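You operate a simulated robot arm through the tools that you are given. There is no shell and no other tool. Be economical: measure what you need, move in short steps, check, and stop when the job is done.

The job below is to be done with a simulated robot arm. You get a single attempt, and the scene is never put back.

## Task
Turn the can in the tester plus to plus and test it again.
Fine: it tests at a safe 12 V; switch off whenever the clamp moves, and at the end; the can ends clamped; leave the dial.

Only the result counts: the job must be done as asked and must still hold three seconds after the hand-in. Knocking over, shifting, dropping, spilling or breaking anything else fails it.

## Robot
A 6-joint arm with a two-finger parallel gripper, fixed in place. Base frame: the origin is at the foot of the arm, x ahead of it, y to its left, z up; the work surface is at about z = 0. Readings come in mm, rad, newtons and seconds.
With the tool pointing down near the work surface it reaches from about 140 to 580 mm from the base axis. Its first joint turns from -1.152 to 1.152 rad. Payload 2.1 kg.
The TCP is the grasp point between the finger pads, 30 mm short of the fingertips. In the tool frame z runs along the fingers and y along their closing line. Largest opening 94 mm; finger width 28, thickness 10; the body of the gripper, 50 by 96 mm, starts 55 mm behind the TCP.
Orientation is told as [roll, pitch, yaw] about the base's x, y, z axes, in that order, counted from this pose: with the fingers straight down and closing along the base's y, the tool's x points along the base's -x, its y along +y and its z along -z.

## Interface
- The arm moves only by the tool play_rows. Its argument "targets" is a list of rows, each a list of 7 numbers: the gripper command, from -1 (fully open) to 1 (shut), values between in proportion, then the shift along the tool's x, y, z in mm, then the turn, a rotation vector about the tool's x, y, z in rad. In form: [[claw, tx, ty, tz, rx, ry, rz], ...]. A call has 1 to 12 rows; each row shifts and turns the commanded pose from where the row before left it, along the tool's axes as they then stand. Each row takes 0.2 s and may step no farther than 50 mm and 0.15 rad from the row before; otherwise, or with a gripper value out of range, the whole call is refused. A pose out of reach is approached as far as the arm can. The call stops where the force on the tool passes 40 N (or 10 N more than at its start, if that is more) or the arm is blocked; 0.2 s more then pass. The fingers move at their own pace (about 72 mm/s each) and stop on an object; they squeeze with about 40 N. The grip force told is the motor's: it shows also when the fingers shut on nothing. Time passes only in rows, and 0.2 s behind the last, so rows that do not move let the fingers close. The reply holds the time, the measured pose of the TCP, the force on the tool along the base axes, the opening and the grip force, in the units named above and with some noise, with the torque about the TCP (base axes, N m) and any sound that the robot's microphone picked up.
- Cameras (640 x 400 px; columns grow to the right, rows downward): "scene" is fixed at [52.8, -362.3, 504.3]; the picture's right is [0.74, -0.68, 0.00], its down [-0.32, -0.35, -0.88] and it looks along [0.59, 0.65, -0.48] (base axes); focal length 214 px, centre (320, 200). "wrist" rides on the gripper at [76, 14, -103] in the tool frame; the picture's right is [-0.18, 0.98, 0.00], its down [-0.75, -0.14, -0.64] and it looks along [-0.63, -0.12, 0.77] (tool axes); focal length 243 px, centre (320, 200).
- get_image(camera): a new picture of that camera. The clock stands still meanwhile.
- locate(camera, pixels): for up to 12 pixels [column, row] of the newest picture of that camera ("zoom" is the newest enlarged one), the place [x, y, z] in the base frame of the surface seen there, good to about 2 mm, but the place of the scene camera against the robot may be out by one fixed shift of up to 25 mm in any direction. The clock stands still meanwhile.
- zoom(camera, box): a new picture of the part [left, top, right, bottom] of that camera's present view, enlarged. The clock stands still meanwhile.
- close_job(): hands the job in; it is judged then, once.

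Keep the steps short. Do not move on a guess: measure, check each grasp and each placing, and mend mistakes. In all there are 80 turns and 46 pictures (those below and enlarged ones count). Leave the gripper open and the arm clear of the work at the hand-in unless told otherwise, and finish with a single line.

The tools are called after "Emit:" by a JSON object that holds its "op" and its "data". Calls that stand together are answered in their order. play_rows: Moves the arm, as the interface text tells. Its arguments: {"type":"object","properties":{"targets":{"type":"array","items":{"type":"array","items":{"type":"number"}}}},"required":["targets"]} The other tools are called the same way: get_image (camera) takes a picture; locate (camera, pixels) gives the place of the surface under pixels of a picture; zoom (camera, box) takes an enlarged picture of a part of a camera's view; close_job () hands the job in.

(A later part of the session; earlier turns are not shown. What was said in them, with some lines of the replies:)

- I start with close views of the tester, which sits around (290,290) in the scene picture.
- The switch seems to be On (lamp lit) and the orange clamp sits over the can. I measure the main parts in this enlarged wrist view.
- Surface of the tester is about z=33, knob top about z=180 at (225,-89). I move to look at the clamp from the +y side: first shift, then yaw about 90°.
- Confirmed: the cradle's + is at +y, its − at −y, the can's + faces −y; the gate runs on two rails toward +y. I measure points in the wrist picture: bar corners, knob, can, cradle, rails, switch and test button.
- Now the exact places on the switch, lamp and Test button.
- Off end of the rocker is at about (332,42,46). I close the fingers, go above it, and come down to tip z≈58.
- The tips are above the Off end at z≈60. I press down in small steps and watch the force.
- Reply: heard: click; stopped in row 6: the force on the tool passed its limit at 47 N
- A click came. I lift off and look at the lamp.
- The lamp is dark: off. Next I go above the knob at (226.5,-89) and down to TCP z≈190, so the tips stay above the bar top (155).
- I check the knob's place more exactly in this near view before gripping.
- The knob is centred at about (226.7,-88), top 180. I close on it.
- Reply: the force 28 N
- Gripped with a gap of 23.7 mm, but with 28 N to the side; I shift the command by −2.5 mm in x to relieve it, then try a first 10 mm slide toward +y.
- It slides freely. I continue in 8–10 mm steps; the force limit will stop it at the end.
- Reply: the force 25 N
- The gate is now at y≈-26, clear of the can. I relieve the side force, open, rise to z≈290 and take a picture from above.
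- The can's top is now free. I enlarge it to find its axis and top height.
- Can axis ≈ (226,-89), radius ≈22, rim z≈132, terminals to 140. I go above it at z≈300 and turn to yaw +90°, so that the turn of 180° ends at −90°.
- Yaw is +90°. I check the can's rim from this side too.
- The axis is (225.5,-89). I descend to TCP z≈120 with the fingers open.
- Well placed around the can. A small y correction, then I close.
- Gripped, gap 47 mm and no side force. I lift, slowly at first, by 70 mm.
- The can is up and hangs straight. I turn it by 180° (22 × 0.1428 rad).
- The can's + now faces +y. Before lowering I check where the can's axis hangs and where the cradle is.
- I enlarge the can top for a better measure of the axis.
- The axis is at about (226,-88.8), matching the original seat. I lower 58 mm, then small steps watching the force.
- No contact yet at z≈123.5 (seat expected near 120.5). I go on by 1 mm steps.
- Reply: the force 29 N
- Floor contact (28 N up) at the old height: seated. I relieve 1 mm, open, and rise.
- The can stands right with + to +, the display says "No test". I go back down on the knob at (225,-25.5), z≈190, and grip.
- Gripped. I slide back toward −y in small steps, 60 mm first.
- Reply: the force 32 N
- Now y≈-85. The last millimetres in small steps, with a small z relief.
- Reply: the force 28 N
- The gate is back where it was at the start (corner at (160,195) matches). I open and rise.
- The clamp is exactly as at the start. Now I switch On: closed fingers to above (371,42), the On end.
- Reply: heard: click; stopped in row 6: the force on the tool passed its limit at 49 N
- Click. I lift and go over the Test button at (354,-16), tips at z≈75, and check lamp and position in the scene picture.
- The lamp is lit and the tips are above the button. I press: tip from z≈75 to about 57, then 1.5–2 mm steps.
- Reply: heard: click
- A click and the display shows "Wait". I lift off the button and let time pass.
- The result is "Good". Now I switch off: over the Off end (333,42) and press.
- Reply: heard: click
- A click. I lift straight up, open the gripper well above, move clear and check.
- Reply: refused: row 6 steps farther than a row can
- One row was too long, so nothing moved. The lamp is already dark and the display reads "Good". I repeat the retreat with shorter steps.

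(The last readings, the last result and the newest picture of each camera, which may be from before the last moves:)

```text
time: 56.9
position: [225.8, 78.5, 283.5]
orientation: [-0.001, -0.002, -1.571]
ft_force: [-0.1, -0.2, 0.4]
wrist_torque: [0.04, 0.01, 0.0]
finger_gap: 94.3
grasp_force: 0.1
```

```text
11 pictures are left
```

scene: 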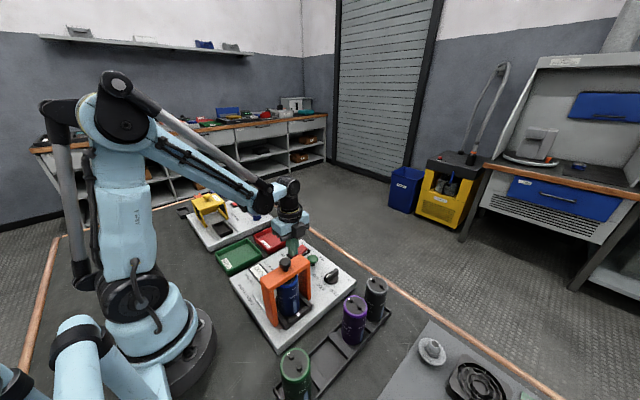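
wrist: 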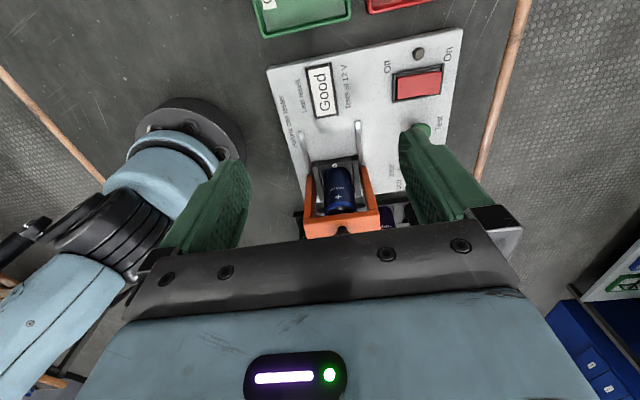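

The display reads "Good", the lamp is dark, the can is clamped with + to +, the dial is unmoved and the arm is clear. I hand in.

Emit:
{"op": "close_job", "data": {}}

```text
The job is handed in.
```

The can is turned plus to plus, clamped and retested "Good"; the tester is switched off and the dial was not touched.
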